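You operate a simulated robot arm through the tools that you are given. There is no shell and no other tool. Be economical: measure what you need, move in short steps, check, and stop when the job is done.

Carry out the task below with a simulated two-armed robot. There is one attempt and no reset: what you move stays moved.

JOB
Take the lid off the yellow tin and lay it down on the top of the green bench. Put the bush that says "N 27" from the top of the green bench on the black shelf by the first gap from the left and the bush marked "N 49" on the gasket pack there. Open the green cabinet door, put the red tin on the top of the green bench away on the shelf in the green cabinet and shut the door again. Open the cupboard door, put the cream can on the drip tray away on the middle shelf of the cupboard, then shut the door. Open the right box drawer. The order is free. Set down upright: red tin, cream can.

Only the result counts: the job must be done as asked and must still hold three seconds after the hand-in. Knocking over, shifting, dropping, spilling or breaking anything else fails it. A push-on lid holds only when it is set on centred and level and pressed home; a screw cap is set on level and turned clockwise until tight.

ROBOT AND FRAMES
Two 7-joint arms with fingered hands on one trunk, on a base that drives. Base frame: it is fixed to the floor where the robot stands at the start and does not move with it; the origin is under the middle of the robot, x ahead of it, y to its left, z up. Readings come in mm, degrees, newtons and seconds.
The left shoulder is at the start at [60, 177, 900], the right one opposite. Places, roughly: black shelf by the first gap [-2500, 300, 900]; bush [750, -250, 1000]; cream can [1000, 10000, 750]; cupboard door [1000, 11700, 1400]; gasket pack [750, -250, 1000]; green cabinet door [600, -700, 400]; middle shelf of the cupboard [1200, 11700, 1200]; red tin [750, 0, 1000]; right box drawer [-4700, -7600, 700]; shelf in the green cabinet [900, -700, 400]; yellow tin [500, -250, 1000]. Payload 4 kg a hand.
Tool frame (each hand has its own): the origin (TCP) lies between the finger pads and is the grasp point; the fingertips stand 37 mm ahead of it; z points along the fingers, y is the line along which they close. The gripper opens to 124 mm. The gripper's body begins 43 mm behind the TCP. The gripper is a hand of 3 fingers: y runs from the thumb to the fingers, the wrist lies at [-15, -108, -202] in the tool frame, and closing takes about 1.5 s.
Orientation is that of the tool frame in the base frame, as a unit quaternion [x, y, z, w]. With the fingers straight down and the wrist toward the robot, the tool's x, y and z point along [0, 1, 0], [1, 0, 0] and [0, 0, -1] of the base frame.

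CONTROLS
- The arms move only by the tool servo_tool. It takes "left_rows", "right_rows" or both (then of equal length, played together; a hand with none holds still); each is a list of rows, each a list of 3 entries, a list of its own where there are three numbers: the shift along the tool's x, y, z in mm, then the turn, a rotation vector about the tool's x, y, z in degrees, then the finger opening in mm, from 0 to 124. In form: [[[x, y, z], [ax, ay, az], grip], ...]. A call has 1 to 12 rows; each row shifts and turns the commanded pose from where the row before left it, along the tool's axes as they then stand. A row lasts 0.2 s, in which the tool goes at most 50 mm and 8.6 degrees; a call with a longer step from one row to the next is refused whole, and so is a gripper value outside its range. A pose out of reach is approached as far as the arm can. The call stops where the force on the tool passes 40 N (or 10 N more than at its start, if that is more) or the arm is blocked; 0.2 s more then pass. The fingers move at their own pace (about 72 mm/s each) and stop on an object; they squeeze with about 25 N. The grip force told is the motor's: it shows also when the fingers shut on nothing. Time passes only in rows, and 0.2 s behind the last, so rows that do not move let the fingers close. The reply holds the time, the measured pose of the TCP, the force on the tool along the base axes, the opening and the grip force, in the units named above and with some noise, with the torque about the TCP (base axes, N m) and any sound that the robot's microphone picked up.
- Cameras (640 x 400 px; columns grow to the right, rows downward): "scene" is now at [36.9, -13.9, 1527]; the picture's right is [-0.21, -0.98, 0.00], its down [-0.83, 0.18, -0.52] and it looks along [0.51, -0.11, -0.85] (base axes); focal length 226 px, centre (320, 200). "left" rides on the left gripper at [-64, -76, -137] in its tool frame; the picture's right is [-0.84, -0.26, 0.48], its down [0.48, -0.76, 0.43] and it looks along [0.26, 0.60, 0.76] (tool axes); focal length 256 px, centre (320, 200). "right" rides on the right gripper at [64, -76, -137] in its tool frame; the picture's right is [-0.84, 0.26, -0.48], its down [-0.48, -0.76, 0.43] and it looks along [-0.26, 0.60, 0.76] (tool axes); focal length 256 px, centre (320, 200). There is no depth. A picture from a camera that has moved, and an enlarged one, comes with that camera's place and axes in the base frame and with its lens.
- get_image(camera): a new picture of that camera. No time passes.
- slide_trunk(by): slides the trunk up (or, below 0, down) by that many mm; the arms and the scene camera ride with it, the base frame stays. It gives what a move gives, with no picture.
- steer(legs): drives the robot by 1 to 6 legs, each [ahead, left, turn to the left] in mm, mm and degrees, along the robot's own axes; the way and the turn of a leg run together, so that a leg with both is an arc; at most 1500 mm and 180 degrees a leg. The arms and the cameras ride along, it lands a little off, and it stops where it bumps. It gives what a move gives.
- grasp_type(shape, hand): the hand has 3 fingers and takes this shape, open, in about a second: jaw (thumb against the fingers, like two jaws); tri (thumb and two fingers); tip (a fingertip pinch); poke (one finger out to press); point (the index stretched); flat (the hand flat); cup (the hand cupped); fist (a fist). The gripper value then closes the fingers along that shape, each until it touches; the sizes above hold for jaw. It gives what a move gives, with no picture.
- turn_head(pan, tilt): turns the head with the scene camera to pan (to the left, within 86 degrees either way) and tilt (down, from -29 to 69), counted from straight ahead of the robot. It gives what a move gives.
- zoom(camera, box): a new picture of the part [left, top, right, bottom] of that camera's present view, enlarged. No time passes.
- job_done(): hands the job in; it is judged then, once.

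Go step by step. Nothing tells you exact positions but the pictures and the camera data: compare them with the known pose of the tool, close in by small moves and look again before you grip or let go. The budget is 207 turns and 210 pictures, counting those below and the enlarged ones. Unless the task says otherwise, let go and move clear before handing in.

The tools are called after "Emit:" as a command line: name --argument value ..., lists and objects as JSON in quotes. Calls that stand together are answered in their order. servo_tool: Moves the arms, as the interface text tells. Its arguments: {"type":"object","properties":{"left_rows":{"type":"array"},"right_rows":{"type":"array"}},"required":[]} The other tools are called the same way: slide_trunk (by) slides the trunk up or down; grasp_type (shape, hand) gives the hand a shape; steer (legs) drives the base; turn_head (pan, tilt) turns the head that bears the scene camera; get_image (camera) takes a picture; zoom (camera, box) takes an enlarged picture of a part of a camera's view; job_done () hands the job in.

At the start:

```text
time_s: 0.0
left_tcp_pos: [518.6, 6.4, 1138.8]
left_tool_rot: [0.707, 0.707, 0.001, 0.0]
left_force: [0.1, -0.4, 0.1]
left_moment: [-0.01, 0.0, -0.02]
left_gripper_width: 123.8
left_finger_force: 0.0
left_shape: jaw
right_tcp_pos: [486.5, -485.4, 1196.8]
right_tool_rot: [0.707, 0.707, 0.0, -0.001]
right_force: [-0.5, 0.0, 0.1]
right_moment: [0.03, -0.02, -0.02]
right_gripper_width: 123.7
right_finger_force: 0.1
right_shape: jaw
trunk travel left (down, up): [-425.0, 165.0]
robot x, y, heading: [-1.2, -0.8, 0.1]
head pan, tilt: [-11.9, 58.5]
```

scene: 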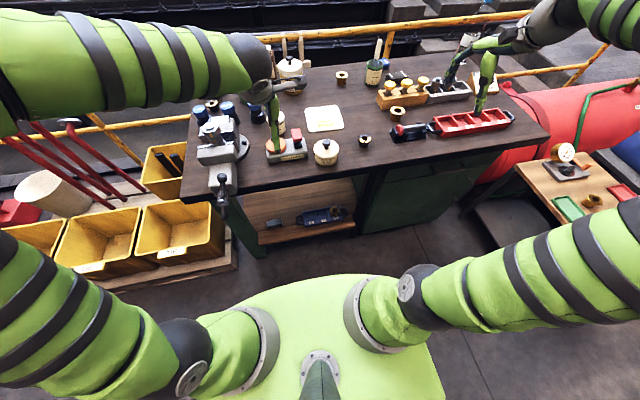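
right: 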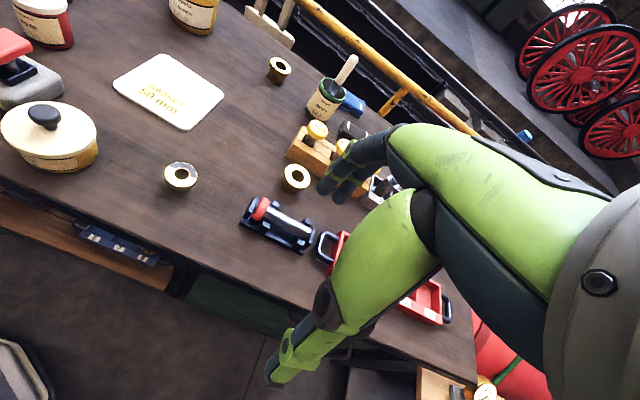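
left: 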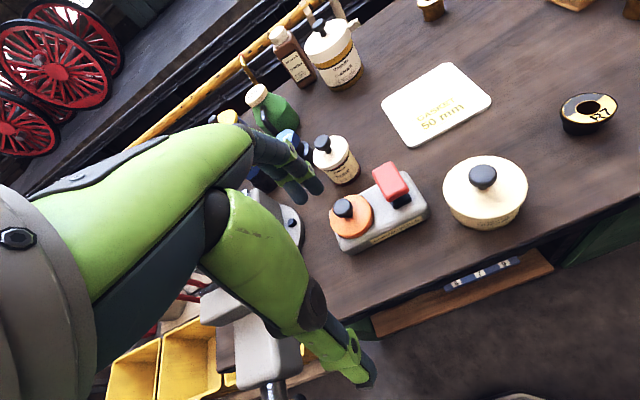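

The bench is ahead, with a cream/yellow tin with lid, a gasket pack plate and several bushes. I'll look closer to read the markings.

Emit:
zoom --camera "scene" --box '[190, 50, 350, 190]'

Emit:
zoom --camera "scene" --box '[330, 40, 530, 165]'

Emit:
zoom --camera "right" --box '[0, 0, 320, 200]'

Emit:
zoom --camera "left" --box '[200, 0, 640, 275]'

```text
2.86 times, centred on (270, 120) of scene
camera zoom: at [36.9, -13.9, 1527.0], right [-0.21, -0.98, 0.0], down [-0.83, 0.18, -0.52], along [0.51, -0.11, -0.85], focal length 646 px, centre (463, 429)
```

zoom: 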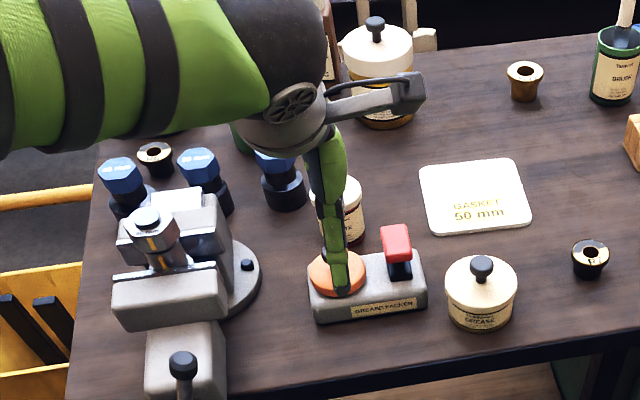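

```text
3.20 times, centred on (430, 102) of scene
camera zoom: at [36.9, -13.9, 1527.0], right [-0.21, -0.98, 0.0], down [-0.83, 0.18, -0.52], along [0.51, -0.11, -0.85], focal length 724 px, centre (-32, 512)
```

zoom: 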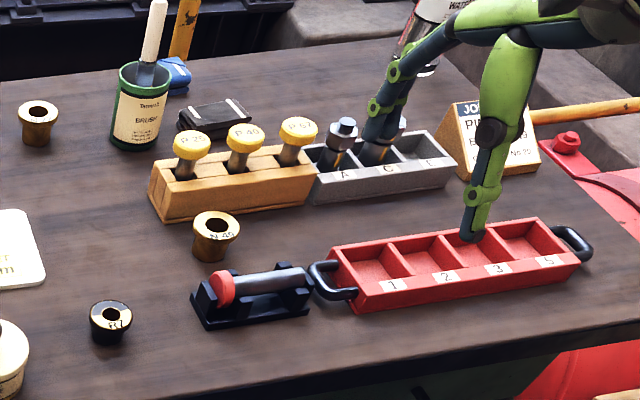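

```text
2.00 times, centred on (160, 100) of right
camera zoom: at [410.7, -422.4, 1332.2], right [0.26, -0.84, 0.48], down [-0.76, -0.48, -0.43], along [0.6, -0.26, -0.76], focal length 512 px, centre (640, 400)
```

zoom: 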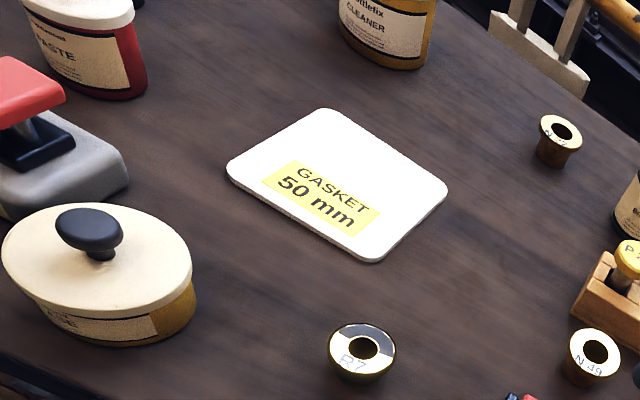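

```text
1.45 times, centred on (420, 138) of left
camera zoom: at [443.8, -56.7, 1274.7], right [-0.26, -0.84, -0.48], down [-0.76, 0.48, -0.43], along [0.6, 0.26, -0.76], focal length 372 px, centre (174, 291)
```

zoom: 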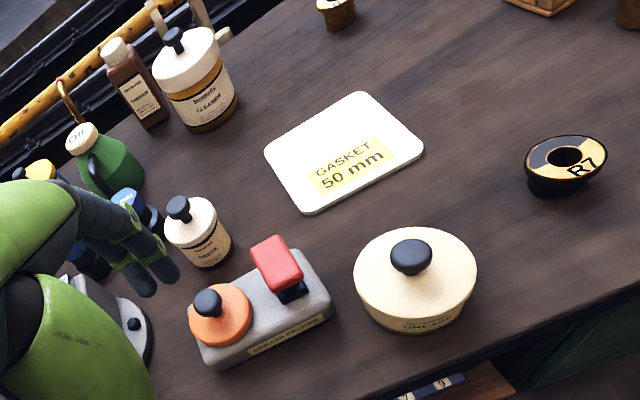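

Emit:
zoom --camera "right" --box '[256, 46, 304, 94]'

Emit:
zoom --camera "scene" --box '[190, 80, 270, 130]'

Emit:
zoom --camera "left" --box '[300, 120, 380, 190]'

```text
8.33 times, centred on (280, 70) of right
camera zoom: at [410.7, -422.4, 1332.2], right [0.26, -0.84, 0.48], down [-0.76, -0.48, -0.43], along [0.6, -0.26, -0.76], focal length 2133 px, centre (653, 1283)
```

zoom: 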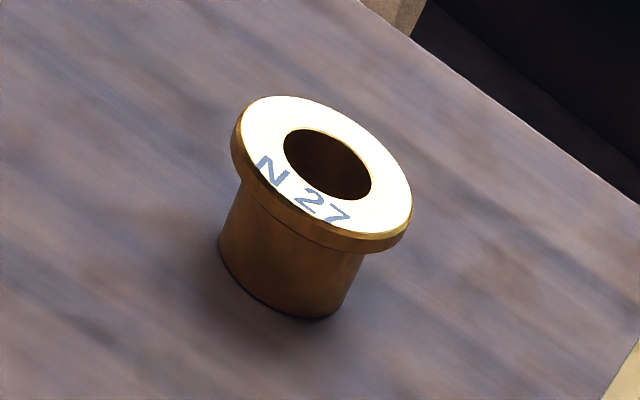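

```text
8.00 times, centred on (230, 105) of scene
camera zoom: at [36.9, -13.9, 1527.0], right [-0.21, -0.98, 0.0], down [-0.83, 0.18, -0.52], along [0.51, -0.11, -0.85], focal length 1810 px, centre (1040, 960)
```

zoom: 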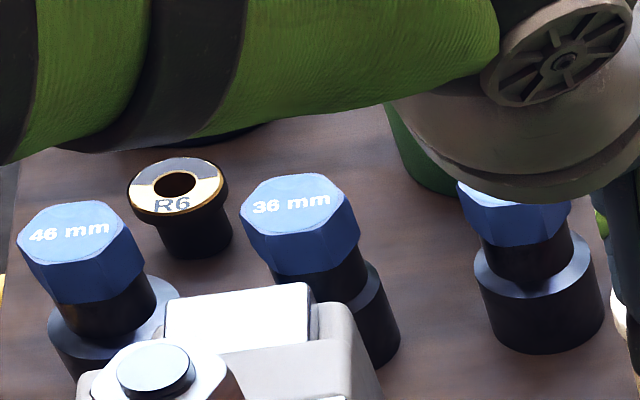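

```text
5.71 times, centred on (340, 155) of left
camera zoom: at [443.8, -56.7, 1274.7], right [-0.26, -0.84, -0.48], down [-0.76, 0.48, -0.43], along [0.6, 0.26, -0.76], focal length 1463 px, centre (206, 457)
```

zoom: 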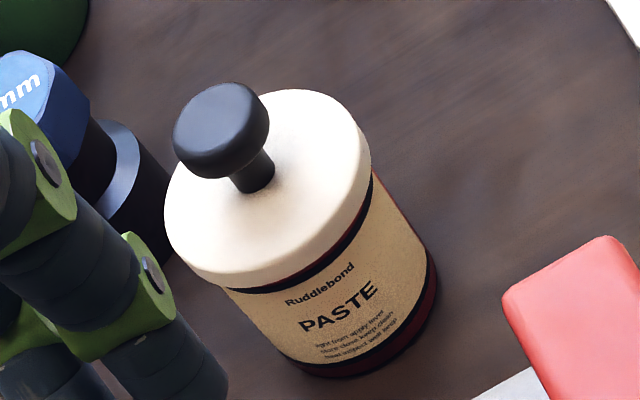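

N 27 is the bush at the back (about 1030,-345), N 49 at about (743,-490), and the yellow grease tin at about (577,-148). The bench top is at z≈895. I bring the right hand above N 49 first.

Emit:
servo_tool --right_rows '[[[-1, 37, 18], [0, 0, 0], 80], [[-1, 37, 18], [0, 0, 0], 80], [[-1, 37, 18], [0, 0, 0], 80], [[-1, 37, 18], [0, 0, 0], 80], [[-1, 37, 18], [0, 0, 0], 80], [[0, 36, 18], [0, 0, 0], 80], [[0, 36, 18], [0, 0, 0], 80], [[0, 0, 0], [0, 0, 0], 80]]'

Emit:
get_image --camera "right"

Emit:
get_image --camera "scene"

```text
time_s: 1.8
left_tcp_pos: [519.5, 7.5, 1138.6]
left_tool_rot: [0.707, 0.707, 0.0, 0.0]
left_force: [-0.4, 0.1, 0.4]
left_moment: [0.02, 0.0, 0.01]
left_gripper_width: 123.9
left_finger_force: 0.1
left_shape: jaw
right_tcp_pos: [745.5, -489.0, 1070.4]
right_tool_rot: [0.707, 0.707, -0.001, 0.0]
right_force: [-0.8, 0.2, 0.1]
right_moment: [0.01, 0.03, -0.01]
right_gripper_width: 80.4
right_finger_force: 0.0
right_shape: jaw
trunk travel left (down, up): [-425.0, 165.0]
robot x, y, heading: [0.8, 0.2, -0.2]
head pan, tilt: [-11.9, 58.5]
```

```text
199 pictures are left
camera right: at [668.9, -426.0, 1206.4], right [0.26, -0.84, 0.48], down [-0.76, -0.48, -0.44], along [0.6, -0.26, -0.76], focal length 256 px, centre (320, 200)
```

right: 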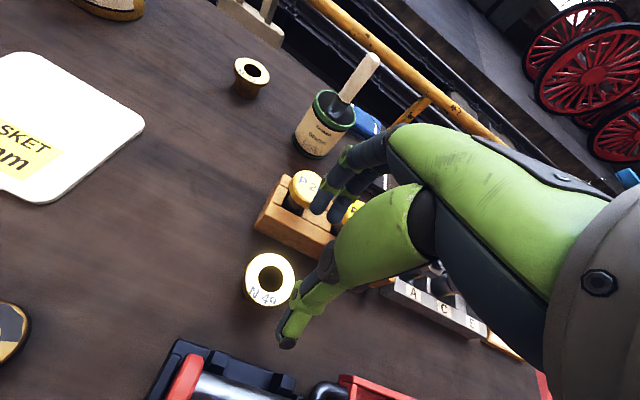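

```text
198 pictures are left
camera scene: at [36.7, -13.8, 1527.0], right [-0.21, -0.98, 0.0], down [-0.83, 0.18, -0.52], along [0.51, -0.11, -0.85], focal length 226 px, centre (320, 200)
```

scene: 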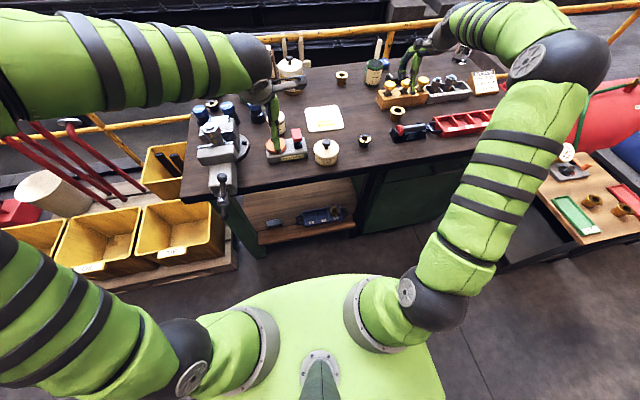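

Emit:
servo_tool --right_rows '[[[-2, 4, 35], [0, 0, 0], 80], [[-2, 4, 35], [0, 0, 0], 80], [[0, 0, 30], [0, 0, 0], 80], [[0, 0, 20], [0, 0, 0], 80], [[0, 0, 0], [0, 0, 0], 80]]'

Emit:
zoom --camera "right" --box '[160, 150, 400, 400]'

```text
time_s: 3.0
left_tcp_pos: [520.0, 6.0, 1137.7]
left_tool_rot: [0.707, 0.707, 0.0, 0.0]
left_force: [1.6, 0.6, 0.9]
left_moment: [0.0, 0.0, 0.03]
left_gripper_width: 124.0
left_finger_force: 0.0
left_shape: jaw
right_tcp_pos: [751.1, -494.7, 952.1]
right_tool_rot: [0.707, 0.707, 0.001, 0.0]
right_force: [0.7, 0.2, 0.1]
right_moment: [0.0, 0.0, 0.02]
right_gripper_width: 80.0
right_finger_force: 0.1
right_shape: jaw
trunk travel left (down, up): [-425.0, 165.0]
robot x, y, heading: [-1.7, 1.1, 0.1]
head pan, tilt: [-11.9, 58.5]
```

```text
1.60 times, centred on (280, 275) of right
camera zoom: at [676.4, -431.3, 1085.8], right [0.26, -0.84, 0.48], down [-0.76, -0.48, -0.43], along [0.6, -0.26, -0.76], focal length 410 px, centre (384, 80)
```

zoom: 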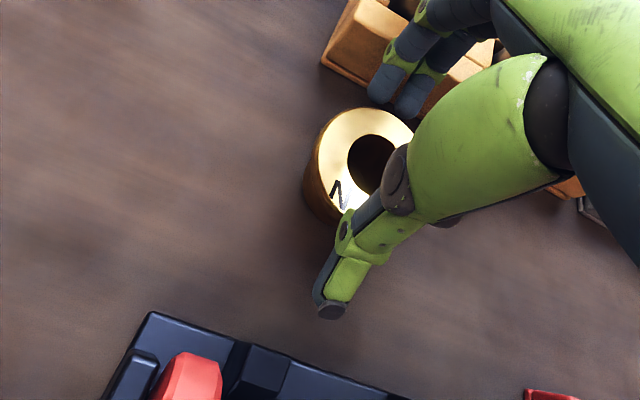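

Emit:
servo_tool --right_rows '[[[2, 2, 16], [0, 0, 0], 80], [[0, 0, 0], [0, 0, 0], 40], [[0, 0, 0], [0, 0, 0], 30], [[0, 0, 0], [0, 0, 0], 30], [[0, 0, 0], [0, 0, 0], 30], [[0, 0, 0], [0, 0, 0], 30], [[0, 0, 0], [0, 0, 0], 30]]'

Emit:
zoom --camera "right" --box '[160, 150, 400, 400]'

```text
time_s: 4.6
left_tcp_pos: [519.7, 7.0, 1138.8]
left_tool_rot: [0.707, 0.707, 0.001, 0.0]
left_force: [-0.1, 0.7, -0.2]
left_moment: [0.0, 0.0, 0.02]
left_gripper_width: 123.5
left_finger_force: 0.0
left_shape: jaw
right_tcp_pos: [752.8, -491.9, 935.8]
right_tool_rot: [0.707, 0.707, 0.0, 0.001]
right_force: [-2.6, 1.3, 4.1]
right_moment: [0.03, 0.28, -0.04]
right_gripper_width: 56.0
right_finger_force: 24.7
right_shape: jaw
trunk travel left (down, up): [-425.0, 165.0]
robot x, y, heading: [0.2, -2.9, 0.0]
head pan, tilt: [-11.9, 58.5]
```

```text
1.60 times, centred on (280, 275) of right
camera zoom: at [678.0, -428.8, 1070.7], right [0.26, -0.84, 0.48], down [-0.76, -0.48, -0.43], along [0.6, -0.26, -0.76], focal length 410 px, centre (384, 80)
```

zoom: 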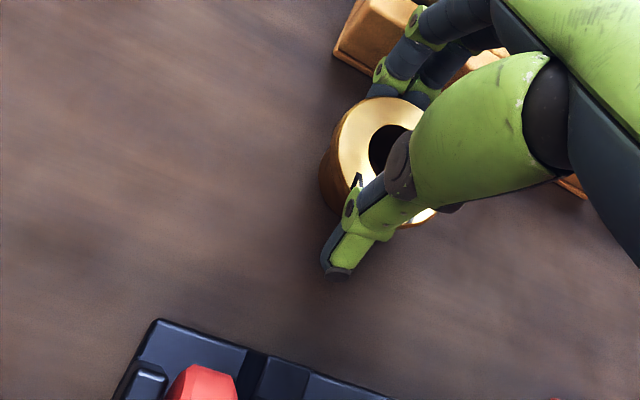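

Emit:
servo_tool --right_rows '[[[0, 0, -30], [0, 0, 0], 30], [[0, 0, -40], [0, 0, 0], 30], [[42, 7, 0], [0, 0, 0], 30], [[42, 8, 0], [0, 0, 0], 30], [[42, 7, 0], [0, 0, 0], 30], [[42, 8, 0], [0, 0, 0], 30], [[42, 7, 0], [0, 0, 0], 30], [[42, 8, 0], [0, 0, 0], 30], [[41, 7, 0], [0, 0, 0], 30], [[0, 0, 0], [0, 0, 0], 30]]'

Emit:
get_image --camera "right"

Emit:
zoom --camera "scene" --box '[250, 60, 410, 160]'

```text
time_s: 6.8
left_tcp_pos: [520.1, 6.6, 1137.8]
left_tool_rot: [0.707, 0.707, 0.0, 0.0]
left_force: [0.4, 0.4, -0.3]
left_moment: [-0.02, 0.0, -0.03]
left_gripper_width: 123.6
left_finger_force: 0.0
left_shape: jaw
right_tcp_pos: [806.5, -200.3, 1004.0]
right_tool_rot: [0.707, 0.708, 0.0, 0.0]
right_force: [0.0, 0.4, -4.5]
right_moment: [0.04, 0.04, -0.01]
right_gripper_width: 54.6
right_finger_force: 24.7
right_shape: jaw
trunk travel left (down, up): [-425.0, 165.0]
robot x, y, heading: [0.4, 0.2, 0.0]
head pan, tilt: [-11.9, 58.5]
```

```text
195 pictures are left
camera right: at [730.5, -136.5, 1140.2], right [0.26, -0.84, 0.48], down [-0.76, -0.48, -0.43], along [0.6, -0.26, -0.76], focal length 256 px, centre (320, 200)
```

right: 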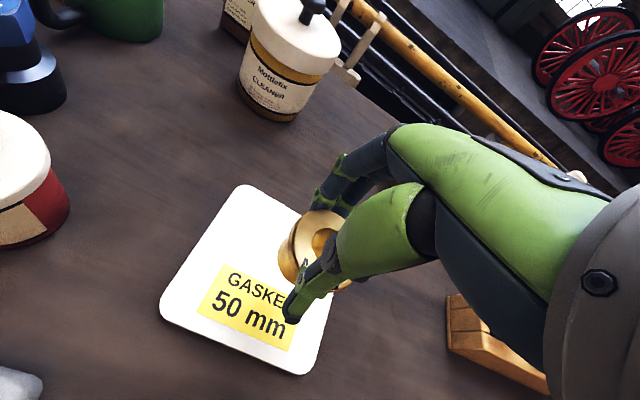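

```text
4.00 times, centred on (330, 110) of scene
camera zoom: at [37.4, -14.3, 1527.0], right [-0.21, -0.98, 0.0], down [-0.83, 0.18, -0.52], along [0.51, -0.11, -0.85], focal length 905 px, centre (280, 560)
```

zoom: 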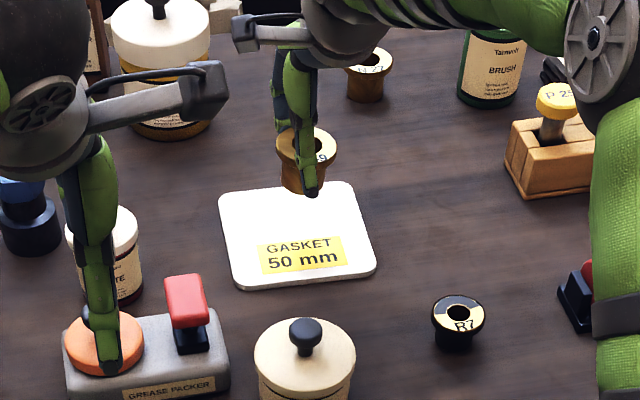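

Emit:
servo_tool --right_rows '[[[0, 0, 30], [0, 0, 0], 30], [[0, 0, 25], [0, 0, 0], 30], [[0, 0, 0], [0, 0, 0], 30]]'

Emit:
zoom --camera "right" --box '[160, 150, 400, 400]'

```text
time_s: 7.6
left_tcp_pos: [520.5, 7.4, 1138.3]
left_tool_rot: [0.707, 0.707, 0.0, 0.0]
left_force: [0.3, 0.0, 0.5]
left_moment: [0.03, 0.0, -0.02]
left_gripper_width: 123.4
left_finger_force: 0.0
left_shape: jaw
right_tcp_pos: [806.4, -199.2, 949.5]
right_tool_rot: [0.707, 0.708, 0.0, 0.0]
right_force: [-0.1, 0.3, -4.2]
right_moment: [0.0, 0.04, 0.02]
right_gripper_width: 54.7
right_finger_force: 24.7
right_shape: jaw
trunk travel left (down, up): [-425.0, 165.0]
robot x, y, heading: [-1.2, 0.7, -0.2]
head pan, tilt: [-11.9, 58.5]
```

```text
1.60 times, centred on (280, 275) of right
camera zoom: at [730.8, -136.8, 1084.7], right [0.26, -0.84, 0.48], down [-0.76, -0.48, -0.43], along [0.6, -0.26, -0.76], focal length 410 px, centre (384, 80)
```

zoom: 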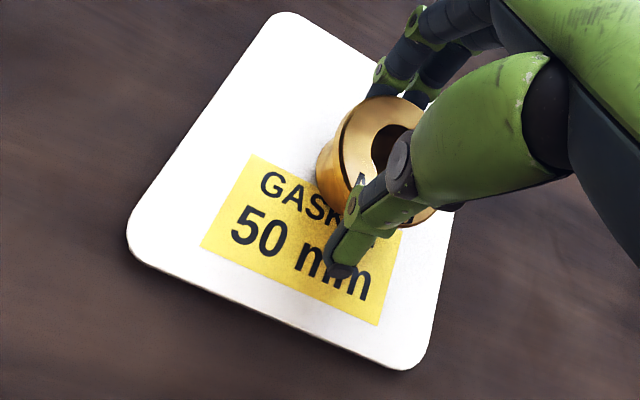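

Emit:
servo_tool --right_rows '[[[0, 0, 3], [0, 0, 0], 30], [[0, 0, 2], [0, 0, 0], 30], [[0, 0, 2], [0, 0, 0], 30], [[0, 0, 0], [0, 0, 0], 30]]'

```text
time_s: 8.6
left_tcp_pos: [519.3, 8.2, 1138.7]
left_tool_rot: [0.707, 0.707, 0.0, 0.0]
left_force: [0.4, -0.3, 0.3]
left_moment: [0.01, 0.01, -0.01]
left_gripper_width: 123.5
left_finger_force: 0.0
left_shape: jaw
right_tcp_pos: [805.8, -198.4, 945.1]
right_tool_rot: [0.707, 0.707, 0.001, 0.0]
right_force: [0.2, 2.1, 5.2]
right_moment: [-0.02, 0.07, 0.0]
right_gripper_width: 54.6
right_finger_force: 25.4
right_shape: jaw
trunk travel left (down, up): [-425.0, 165.0]
robot x, y, heading: [-0.1, -2.7, 0.2]
head pan, tilt: [-11.9, 58.5]
```

Emit:
servo_tool --right_rows '[[[0, 0, 0], [0, 0, 0], 75], [[0, 0, 0], [0, 0, 0], 80], [[0, 0, 0], [0, 0, 0], 80], [[0, 0, -20], [0, 0, 0], 80], [[0, 0, -40], [0, 0, 0], 80], [[0, 0, -50], [0, 0, 0], 80], [[0, 0, -30], [0, 0, 0], 80], [[0, 0, 0], [0, 0, 0], 80]]'

Emit:
get_image --camera "right"

```text
time_s: 10.4
left_tcp_pos: [519.5, 6.1, 1138.9]
left_tool_rot: [0.707, 0.708, 0.0, 0.0]
left_force: [0.7, -0.1, -0.1]
left_moment: [0.0, 0.0, -0.03]
left_gripper_width: 123.5
left_finger_force: 0.1
left_shape: jaw
right_tcp_pos: [804.9, -199.6, 1083.5]
right_tool_rot: [0.706, 0.708, 0.0, -0.001]
right_force: [-0.4, -0.9, -0.2]
right_moment: [0.0, 0.02, 0.04]
right_gripper_width: 79.4
right_finger_force: 0.1
right_shape: jaw
trunk travel left (down, up): [-425.0, 165.0]
robot x, y, heading: [0.6, -0.8, 0.1]
head pan, tilt: [-11.9, 58.5]
```

```text
192 pictures are left
camera right: at [730.2, -137.0, 1218.6], right [0.26, -0.84, 0.48], down [-0.76, -0.48, -0.43], along [0.6, -0.26, -0.76], focal length 256 px, centre (320, 200)
```

right: 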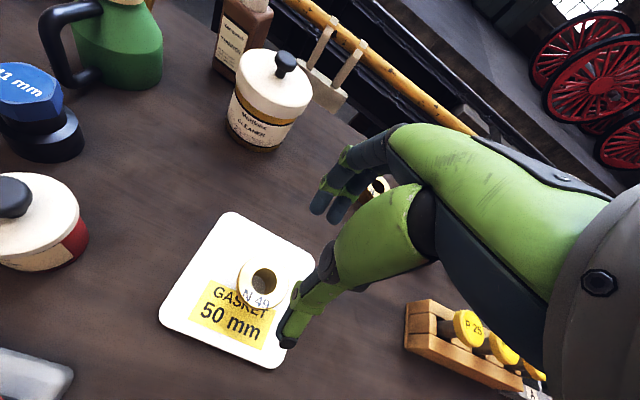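

Emit:
servo_tool --right_rows '[[[10, -46, 0], [0, 0, 0], 70], [[10, -46, 0], [0, 0, 0], 70], [[10, -46, 0], [0, 0, 0], 70], [[10, -45, 0], [0, 0, 0], 70], [[11, -45, 0], [0, 0, 0], 70], [[0, 0, 0], [0, 0, 0], 70]]'

Emit:
get_image --camera "right"

Emit:
zoom --camera "left" --box '[360, 100, 640, 275]'

```text
time_s: 11.8
left_tcp_pos: [520.0, 7.0, 1139.0]
left_tool_rot: [0.707, 0.707, 0.0, 0.0]
left_force: [0.2, 0.0, 0.4]
left_moment: [0.0, -0.01, 0.02]
left_gripper_width: 123.5
left_finger_force: 0.1
left_shape: jaw
right_tcp_pos: [576.6, -148.6, 1083.5]
right_tool_rot: [0.708, 0.707, 0.001, 0.001]
right_force: [1.0, 0.1, -0.1]
right_moment: [0.01, 0.01, 0.04]
right_gripper_width: 70.2
right_finger_force: 0.0
right_shape: jaw
trunk travel left (down, up): [-425.0, 165.0]
robot x, y, heading: [1.5, 4.8, -0.1]
head pan, tilt: [-11.9, 58.5]
```

```text
191 pictures are left
camera right: at [501.3, -86.1, 1218.3], right [0.26, -0.84, 0.48], down [-0.76, -0.48, -0.43], along [0.6, -0.26, -0.76], focal length 256 px, centre (320, 200)
```

right: 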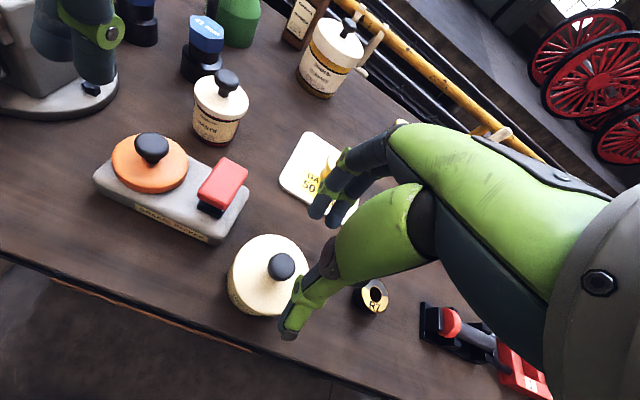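

```text
2.29 times, centred on (500, 188) of left
camera zoom: at [444.1, -56.5, 1274.5], right [-0.26, -0.84, -0.48], down [-0.76, 0.48, -0.43], along [0.6, 0.26, -0.76], focal length 585 px, centre (-91, 229)
```

zoom: 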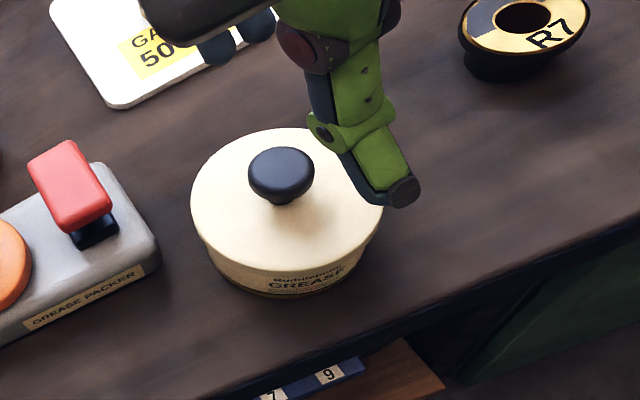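

Emit:
servo_tool --right_rows '[[[-6, 15, 30], [0, 0, 0], 70], [[-5, 14, 43], [0, 0, 0], 70], [[0, 0, 20], [0, 0, 0], 70], [[0, 0, 0], [0, 0, 0], 70]]'

Emit:
zoom --camera "right" --box '[160, 150, 400, 400]'

Emit:
zoom --camera "left" --box '[360, 100, 640, 275]'

```text
time_s: 12.8
left_tcp_pos: [519.5, 6.7, 1138.3]
left_tool_rot: [0.707, 0.707, 0.0, 0.001]
left_force: [-0.9, -0.1, 0.5]
left_moment: [0.0, -0.05, 0.02]
left_gripper_width: 123.7
left_finger_force: 0.0
left_shape: jaw
right_tcp_pos: [605.9, -160.3, 989.5]
right_tool_rot: [0.707, 0.707, 0.0, 0.0]
right_force: [0.1, -0.3, -0.1]
right_moment: [0.01, -0.01, 0.01]
right_gripper_width: 70.2
right_finger_force: 0.1
right_shape: jaw
trunk travel left (down, up): [-425.0, 165.0]
robot x, y, heading: [-2.2, -4.4, 0.2]
head pan, tilt: [-11.9, 58.5]
```

```text
1.60 times, centred on (280, 275) of right
camera zoom: at [530.0, -96.8, 1125.2], right [0.26, -0.84, 0.48], down [-0.76, -0.48, -0.44], along [0.6, -0.25, -0.76], focal length 410 px, centre (384, 80)
```

zoom: 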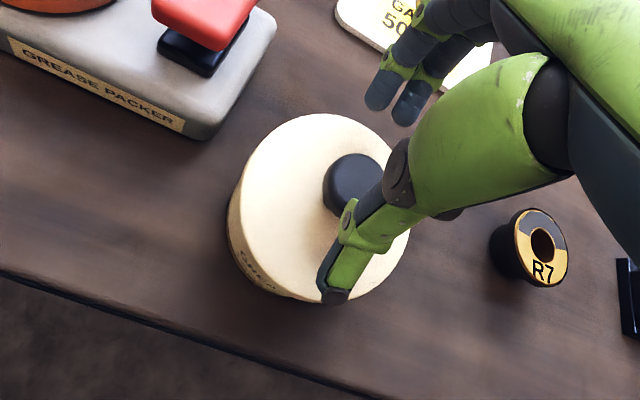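

```text
2.29 times, centred on (500, 188) of left
camera zoom: at [443.8, -56.7, 1274.7], right [-0.26, -0.84, -0.48], down [-0.76, 0.48, -0.43], along [0.6, 0.26, -0.76], focal length 585 px, centre (-91, 229)
```

zoom: 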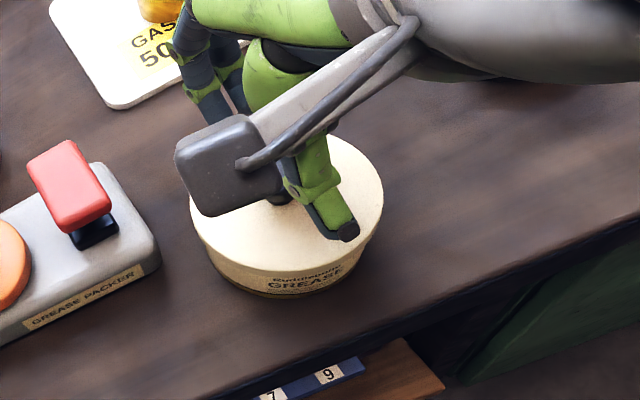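

Emit:
servo_tool --right_rows '[[[3, 0, 15], [0, 0, 0], 70], [[0, 0, 12], [0, 0, 0], 70], [[0, 0, 0], [0, 0, 0], 30], [[0, 0, 0], [0, 0, 0], 10], [[0, 0, 0], [0, 0, 0], 10], [[0, 0, 0], [0, 0, 0], 10], [[0, 0, 0], [0, 0, 0], 10], [[0, 0, 0], [0, 0, 0], 10]]'

Emit:
zoom --camera "right" --box '[160, 150, 400, 400]'

```text
time_s: 13.5
left_tcp_pos: [518.0, 6.2, 1138.5]
left_tool_rot: [0.707, 0.707, 0.001, 0.001]
left_force: [-0.2, -0.5, -0.4]
left_moment: [0.03, 0.0, 0.0]
left_gripper_width: 123.6
left_finger_force: 0.1
left_shape: jaw
right_tcp_pos: [609.5, -153.9, 971.9]
right_tool_rot: [0.707, 0.707, 0.01, 0.003]
right_force: [-7.8, -2.8, 27.5]
right_moment: [-0.13, -0.14, 0.02]
right_gripper_width: 63.4
right_finger_force: 0.1
right_shape: jaw
trunk travel left (down, up): [-425.0, 165.0]
robot x, y, heading: [2.3, -1.6, -0.1]
head pan, tilt: [-11.9, 58.5]
stopped in row 3 (right hand): the force on the tool passed its limit at 43 N (the readings are from after the stop); the commanded pose is now the measured one
```

```text
1.60 times, centred on (280, 275) of right
camera zoom: at [531.9, -92.6, 1106.7], right [0.25, -0.84, 0.48], down [-0.75, -0.48, -0.45], along [0.61, -0.25, -0.75], focal length 410 px, centre (384, 80)
```

zoom: 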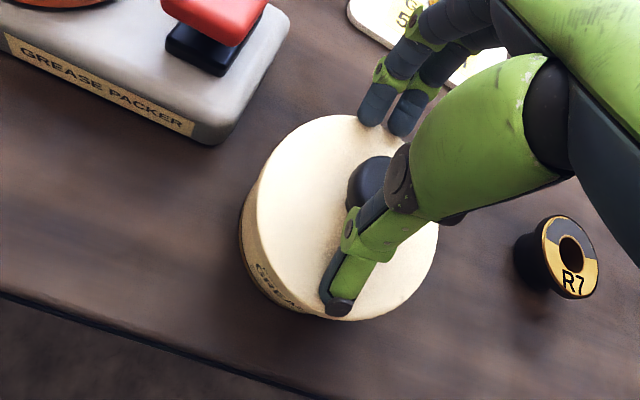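

Emit:
servo_tool --right_rows '[[[0, -5, -5], [0, 0, 0], 70], [[0, 0, 0], [0, 0, 0], 30], [[0, 0, 0], [0, 0, 0], 10], [[0, 0, 0], [0, 0, 0], 10], [[0, 0, 0], [0, 0, 0], 10], [[0, 0, 0], [0, 0, 0], 10], [[0, 0, 0], [0, 0, 0], 10]]'

Emit:
zoom --camera "right" --box '[160, 150, 400, 400]'

```text
time_s: 15.1
left_tcp_pos: [519.3, 8.2, 1137.5]
left_tool_rot: [0.707, 0.707, 0.0, 0.0]
left_force: [-1.2, -0.4, 1.1]
left_moment: [0.04, 0.02, -0.02]
left_gripper_width: 123.8
left_finger_force: 0.0
left_shape: jaw
right_tcp_pos: [604.7, -153.2, 972.7]
right_tool_rot: [0.707, 0.708, 0.006, 0.001]
right_force: [0.9, 0.1, 3.4]
right_moment: [-0.07, 0.23, 0.04]
right_gripper_width: 63.9
right_finger_force: 25.3
right_shape: jaw
trunk travel left (down, up): [-425.0, 165.0]
robot x, y, heading: [-1.6, -3.7, 0.1]
head pan, tilt: [-11.9, 58.5]
```

```text
1.60 times, centred on (280, 275) of right
camera zoom: at [527.5, -92.7, 1108.2], right [0.25, -0.84, 0.48], down [-0.75, -0.48, -0.45], along [0.61, -0.25, -0.76], focal length 410 px, centre (384, 80)
```

zoom: 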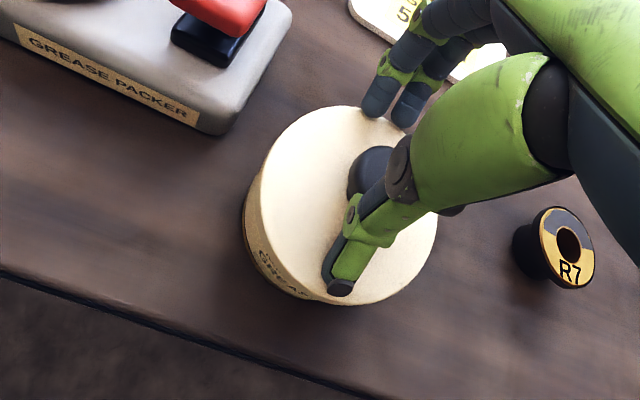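

Emit:
zoom --camera "left" --box '[400, 140, 560, 240]'

Emit:
zoom --camera "right" --box '[230, 180, 340, 290]'

Emit:
zoom --camera "scene" --box '[290, 110, 370, 170]'

```text
4.00 times, centred on (480, 190) of left
camera zoom: at [443.8, -56.6, 1274.7], right [-0.26, -0.84, -0.48], down [-0.76, 0.48, -0.43], along [0.6, 0.26, -0.76], focal length 1024 px, centre (-320, 240)
```

zoom: 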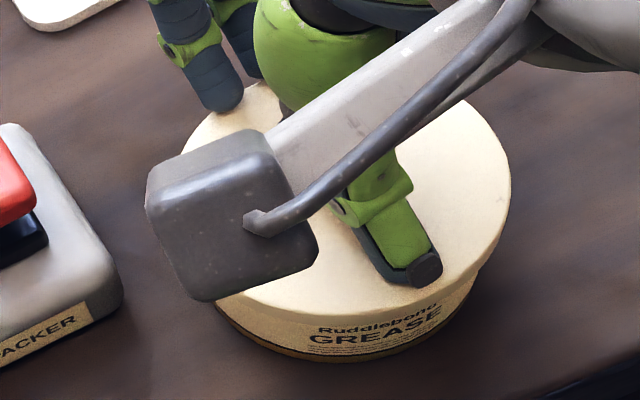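

```text
3.64 times, centred on (285, 235) of right
camera zoom: at [527.5, -92.7, 1108.2], right [0.25, -0.84, 0.48], down [-0.75, -0.48, -0.45], along [0.61, -0.25, -0.76], focal length 931 px, centre (447, 73)
```

zoom: 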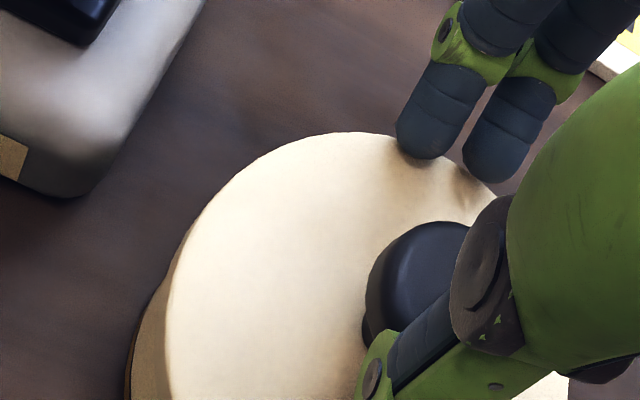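

```text
6.67 times, centred on (330, 140) of scene
camera zoom: at [36.9, -13.9, 1527.0], right [-0.21, -0.98, 0.0], down [-0.83, 0.18, -0.52], along [0.51, -0.11, -0.85], focal length 1508 px, centre (253, 600)
```

zoom: 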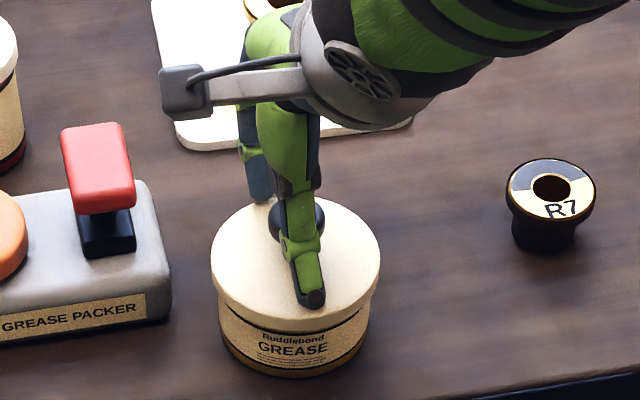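

Emit:
servo_tool --right_rows '[[[0, 0, 0], [0, 0, 0], 75], [[0, -3, -12], [0, 0, 0], 75], [[0, 0, 0], [0, 0, 0], 30], [[0, 0, 0], [0, 0, 0], 10], [[0, 0, 0], [0, 0, 0], 10], [[0, 0, 0], [0, 0, 0], 10], [[0, 0, 0], [0, 0, 0], 10], [[0, 0, 0], [0, 0, 0], 10]]'

Emit:
zoom --camera "right" --box '[200, 160, 360, 310]'

```text
time_s: 16.9
left_tcp_pos: [519.5, 7.0, 1137.4]
left_tool_rot: [0.707, 0.707, 0.0, 0.0]
left_force: [0.9, 0.1, 0.5]
left_moment: [-0.02, 0.03, 0.01]
left_gripper_width: 123.8
left_finger_force: 0.0
left_shape: jaw
right_tcp_pos: [601.6, -154.6, 986.1]
right_tool_rot: [0.707, 0.707, 0.007, 0.002]
right_force: [-1.7, 0.6, 5.0]
right_moment: [-0.02, -0.15, 0.02]
right_gripper_width: 26.7
right_finger_force: 24.6
right_shape: jaw
trunk travel left (down, up): [-425.0, 165.0]
robot x, y, heading: [3.0, -2.3, -0.1]
head pan, tilt: [-11.9, 58.5]
heard: snap
```

```text
2.67 times, centred on (280, 235) of right
camera zoom: at [524.5, -92.8, 1120.8], right [0.25, -0.84, 0.48], down [-0.75, -0.48, -0.45], along [0.61, -0.25, -0.75], focal length 683 px, centre (427, 107)
```

zoom: 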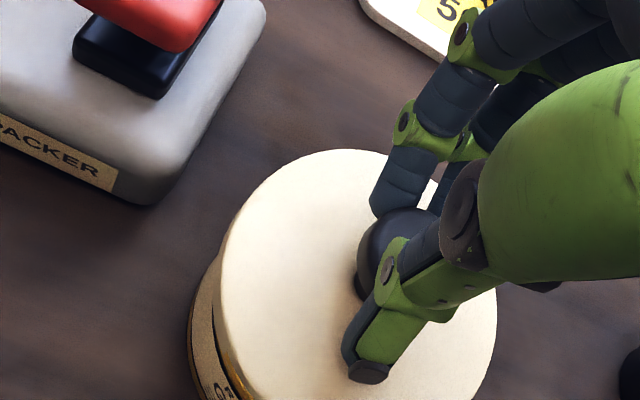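

Emit:
servo_tool --right_rows '[[[0, 0, -5], [0, 0, 0], 10], [[0, 0, -10], [0, 0, 0], 10], [[0, 0, -15], [0, 0, 0], 10], [[0, 0, -20], [0, 0, 0], 10], [[0, 0, 0], [0, 0, 0], 10]]'

Emit:
zoom --camera "scene" --box '[290, 110, 370, 170]'

Emit:
get_image --camera "right"

```text
time_s: 18.1
left_tcp_pos: [520.4, 6.2, 1137.9]
left_tool_rot: [0.707, 0.707, 0.0, 0.0]
left_force: [0.0, 0.3, 0.3]
left_moment: [0.01, 0.0, 0.02]
left_gripper_width: 123.3
left_finger_force: 0.1
left_shape: jaw
right_tcp_pos: [602.6, -155.6, 1036.1]
right_tool_rot: [0.707, 0.708, 0.006, 0.001]
right_force: [1.0, 0.5, -1.8]
right_moment: [0.03, -0.04, -0.01]
right_gripper_width: 25.0
right_finger_force: 25.3
right_shape: jaw
trunk travel left (down, up): [-425.0, 165.0]
robot x, y, heading: [-1.5, -0.1, 0.0]
head pan, tilt: [-11.9, 58.5]
```

```text
6.67 times, centred on (330, 140) of scene
camera zoom: at [37.1, -13.9, 1527.0], right [-0.21, -0.98, 0.0], down [-0.83, 0.18, -0.52], along [0.51, -0.11, -0.85], focal length 1508 px, centre (253, 600)
```

zoom: 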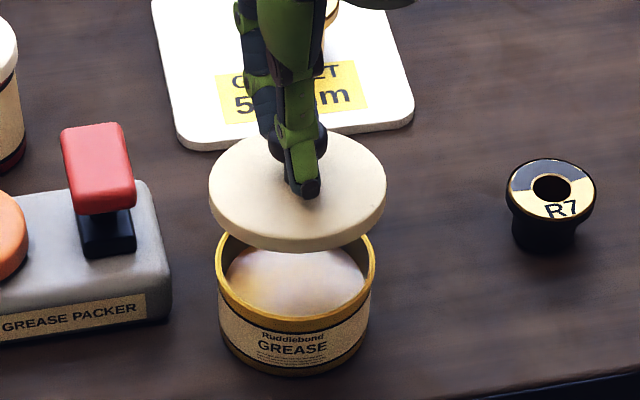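

```text
180 pictures are left
camera right: at [524.8, -93.2, 1170.4], right [0.25, -0.84, 0.48], down [-0.75, -0.48, -0.45], along [0.61, -0.25, -0.76], focal length 256 px, centre (320, 200)
```

right: 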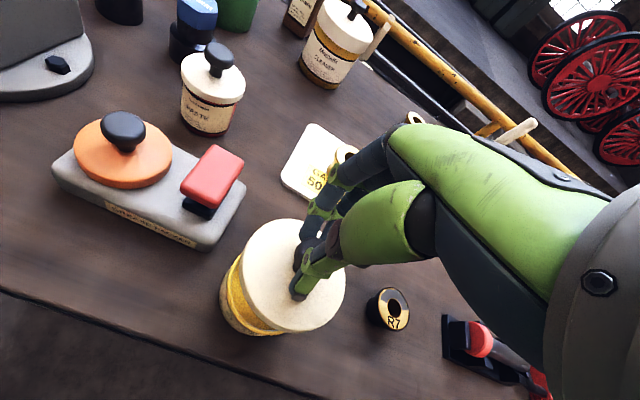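

Emit:
servo_tool --right_rows '[[[0, 0, -20], [0, 0, 0], 10], [[-40, 22, 0], [0, 0, 0], 10], [[-40, 22, 0], [0, 0, 0], 10], [[-40, 22, 0], [0, 0, 0], 10], [[-40, 22, 0], [0, 0, 0], 10], [[-40, 22, 0], [0, 0, 0], 10], [[-40, 22, 0], [0, 0, 0], 10], [[0, 0, 30], [0, 0, 0], 10], [[0, 0, 30], [0, 0, 0], 10], [[0, 0, 0], [0, 0, 0], 10]]'

Emit:
get_image --camera "right"

Emit:
zoom --camera "scene" --box '[320, 70, 440, 150]'

```text
time_s: 20.3
left_tcp_pos: [519.6, 7.6, 1138.4]
left_tool_rot: [0.707, 0.707, 0.0, 0.0]
left_force: [-0.1, 0.2, -0.6]
left_moment: [0.01, 0.04, 0.01]
left_gripper_width: 123.7
left_finger_force: 0.1
left_shape: jaw
right_tcp_pos: [734.1, -395.3, 996.0]
right_tool_rot: [0.707, 0.707, 0.006, 0.001]
right_force: [-0.1, -0.5, 0.4]
right_moment: [-0.02, -0.01, 0.05]
right_gripper_width: 24.8
right_finger_force: 25.3
right_shape: jaw
trunk travel left (down, up): [-425.0, 165.0]
robot x, y, heading: [-1.4, -0.1, 0.2]
head pan, tilt: [-11.9, 58.5]
```

```text
179 pictures are left
camera right: at [657.1, -332.1, 1130.7], right [0.25, -0.84, 0.48], down [-0.75, -0.48, -0.45], along [0.61, -0.25, -0.75], focal length 256 px, centre (320, 200)
```

right: 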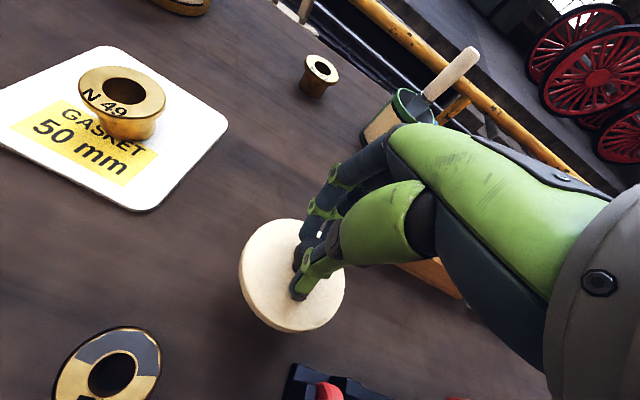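

```text
5.00 times, centred on (380, 110) of scene
camera zoom: at [37.0, -14.0, 1527.0], right [-0.21, -0.98, 0.0], down [-0.83, 0.18, -0.52], along [0.51, -0.11, -0.85], focal length 1131 px, centre (20, 650)
```

zoom: 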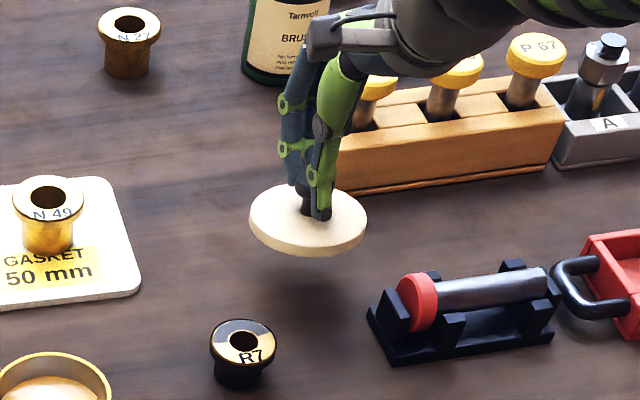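

Emit:
servo_tool --right_rows '[[[0, 0, 15], [0, 0, 0], 10], [[0, 0, 8], [0, 0, 0], 10], [[0, 0, 3], [0, 0, 0], 10], [[0, 0, 3], [0, 0, 0], 10], [[0, 0, 0], [0, 0, 0], 10]]'

Emit:
zoom --camera "scene" --box '[320, 70, 440, 150]'

```text
time_s: 21.5
left_tcp_pos: [519.8, 6.3, 1139.2]
left_tool_rot: [0.707, 0.707, 0.0, 0.0]
left_force: [-0.6, -0.7, 0.0]
left_moment: [-0.04, -0.03, 0.01]
left_gripper_width: 123.6
left_finger_force: 0.1
left_shape: jaw
right_tcp_pos: [734.2, -394.3, 965.2]
right_tool_rot: [0.706, 0.708, 0.006, 0.002]
right_force: [0.3, 0.4, -1.0]
right_moment: [-0.01, 0.0, -0.02]
right_gripper_width: 24.7
right_finger_force: 24.8
right_shape: jaw
trunk travel left (down, up): [-425.0, 165.0]
robot x, y, heading: [3.0, -2.8, 0.2]
head pan, tilt: [-11.9, 58.5]
```

```text
5.00 times, centred on (380, 110) of scene
camera zoom: at [37.1, -14.0, 1527.0], right [-0.21, -0.98, 0.0], down [-0.83, 0.18, -0.52], along [0.51, -0.11, -0.85], focal length 1131 px, centre (20, 650)
```

zoom: 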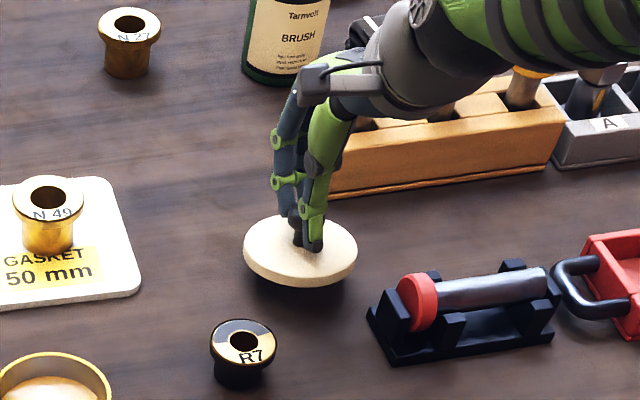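

Emit:
servo_tool --right_rows '[[[0, 0, 4], [0, 0, 0], 10], [[0, 0, 4], [0, 0, 0], 10], [[0, 0, 0], [0, 0, 0], 10]]'

Emit:
zoom --camera "scene" --box '[320, 70, 440, 150]'

```text
time_s: 22.3
left_tcp_pos: [519.3, 6.6, 1138.2]
left_tool_rot: [0.707, 0.707, 0.0, 0.0]
left_force: [0.4, 0.8, -0.6]
left_moment: [-0.02, 0.0, 0.0]
left_gripper_width: 123.7
left_finger_force: 0.0
left_shape: jaw
right_tcp_pos: [734.6, -393.5, 957.7]
right_tool_rot: [0.707, 0.707, 0.006, 0.001]
right_force: [-0.7, -1.2, -1.0]
right_moment: [-0.01, 0.0, 0.03]
right_gripper_width: 24.6
right_finger_force: 24.9
right_shape: jaw
trunk travel left (down, up): [-425.0, 165.0]
robot x, y, heading: [0.8, -3.4, 0.0]
head pan, tilt: [-11.9, 58.5]
```

```text
5.00 times, centred on (380, 110) of scene
camera zoom: at [37.1, -14.0, 1527.0], right [-0.21, -0.98, 0.0], down [-0.83, 0.18, -0.52], along [0.51, -0.11, -0.85], focal length 1131 px, centre (20, 650)
```

zoom: 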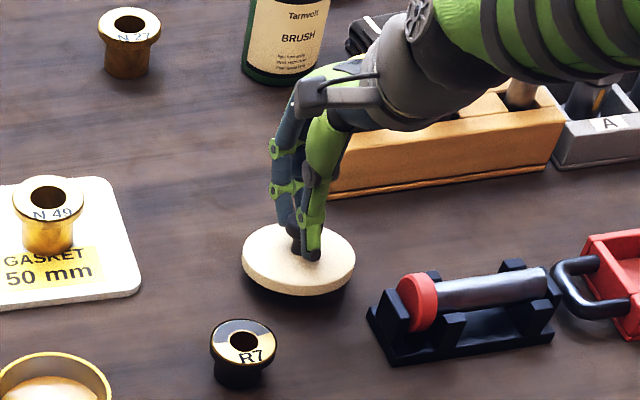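

Still a small gap; lowering in fine steps.

Emit:
servo_tool --right_rows '[[[0, 0, 3], [0, 0, 0], 10], [[0, 0, 3], [0, 0, 0], 10], [[0, 0, 2], [0, 0, 0], 10], [[0, 0, 0], [0, 0, 0], 10]]'

Emit:
zoom --camera "scene" --box '[350, 90, 410, 130]'

```text
time_s: 23.3
left_tcp_pos: [520.7, 6.9, 1137.5]
left_tool_rot: [0.707, 0.707, 0.0, 0.0]
left_force: [0.4, -0.5, -0.1]
left_moment: [0.04, -0.02, -0.01]
left_gripper_width: 123.7
left_finger_force: 0.0
left_shape: jaw
right_tcp_pos: [734.6, -394.0, 949.5]
right_tool_rot: [0.706, 0.708, 0.006, 0.001]
right_force: [-0.5, 0.9, -1.4]
right_moment: [0.01, 0.0, 0.0]
right_gripper_width: 24.5
right_finger_force: 24.7
right_shape: jaw
trunk travel left (down, up): [-425.0, 165.0]
robot x, y, heading: [-0.3, -0.6, 0.0]
head pan, tilt: [-11.9, 58.5]
```

```text
10.00 times, centred on (380, 110) of scene
camera zoom: at [37.1, -14.0, 1527.0], right [-0.21, -0.98, 0.0], down [-0.83, 0.18, -0.52], along [0.51, -0.11, -0.85], focal length 2262 px, centre (-280, 1100)
```

zoom: 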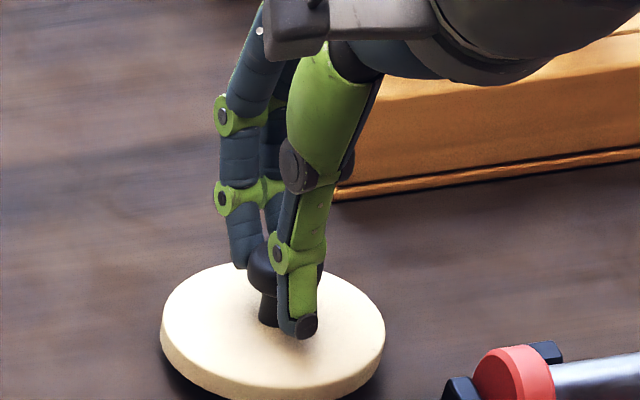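

Emit:
servo_tool --right_rows '[[[0, 0, 2], [0, 0, 0], 10], [[0, 0, 2], [0, 0, 0], 10], [[0, 0, 2], [0, 0, 0], 10], [[0, 0, 0], [0, 0, 0], 10]]'

Emit:
zoom --camera "scene" --box '[350, 100, 410, 140]'

```text
time_s: 24.3
left_tcp_pos: [519.6, 6.7, 1137.9]
left_tool_rot: [0.707, 0.707, 0.0, 0.0]
left_force: [0.0, 1.2, 0.1]
left_moment: [-0.01, 0.02, -0.03]
left_gripper_width: 123.4
left_finger_force: 0.1
left_shape: jaw
right_tcp_pos: [734.3, -395.2, 944.6]
right_tool_rot: [0.706, 0.708, 0.007, 0.003]
right_force: [-1.3, 0.2, 3.3]
right_moment: [-0.02, -0.07, 0.02]
right_gripper_width: 24.9
right_finger_force: 25.1
right_shape: jaw
trunk travel left (down, up): [-425.0, 165.0]
robot x, y, heading: [-0.6, -3.0, 0.2]
head pan, tilt: [-11.9, 58.5]
```

```text
10.00 times, centred on (380, 120) of scene
camera zoom: at [36.5, -13.8, 1527.0], right [-0.21, -0.98, 0.0], down [-0.83, 0.18, -0.52], along [0.51, -0.11, -0.85], focal length 2262 px, centre (-280, 1000)
```

zoom: 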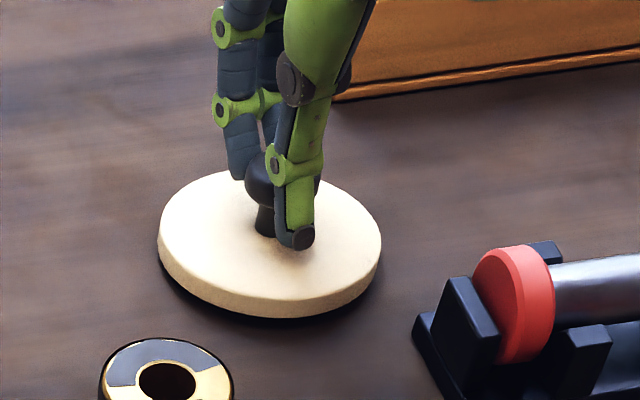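

Emit:
servo_tool --right_rows '[[[0, 0, 0], [0, 0, 0], 60], [[0, 0, 0], [0, 0, 0], 60], [[0, 0, 0], [0, 0, 0], 60], [[0, 0, -20], [0, 0, 0], 60], [[0, 0, -50], [0, 0, 0], 60], [[0, 0, -50], [0, 0, 0], 60], [[0, 0, -40], [0, 0, 0], 60], [[0, 0, 0], [0, 0, 0], 60]]'

Emit:
get_image --camera "scene"

```text
time_s: 26.1
left_tcp_pos: [520.5, 6.6, 1138.8]
left_tool_rot: [0.707, 0.708, 0.0, 0.0]
left_force: [-0.6, -0.3, 0.8]
left_moment: [-0.01, 0.02, -0.02]
left_gripper_width: 123.4
left_finger_force: 0.1
left_shape: jaw
right_tcp_pos: [733.1, -394.7, 1105.9]
right_tool_rot: [0.706, 0.708, 0.006, 0.001]
right_force: [-0.4, -0.4, 0.1]
right_moment: [-0.03, -0.01, -0.01]
right_gripper_width: 59.7
right_finger_force: 0.1
right_shape: jaw
trunk travel left (down, up): [-425.0, 165.0]
robot x, y, heading: [-3.2, -1.5, -0.0]
head pan, tilt: [-11.9, 58.5]
```

```text
173 pictures are left
camera scene: at [37.2, -14.0, 1526.9], right [-0.21, -0.98, 0.0], down [-0.83, 0.18, -0.52], along [0.51, -0.11, -0.85], focal length 226 px, centre (320, 200)
```

scene: 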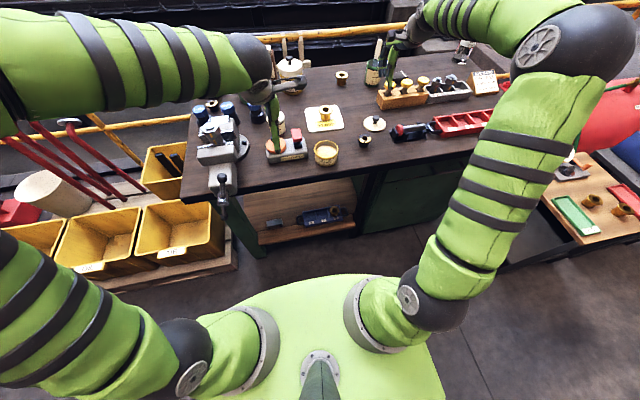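

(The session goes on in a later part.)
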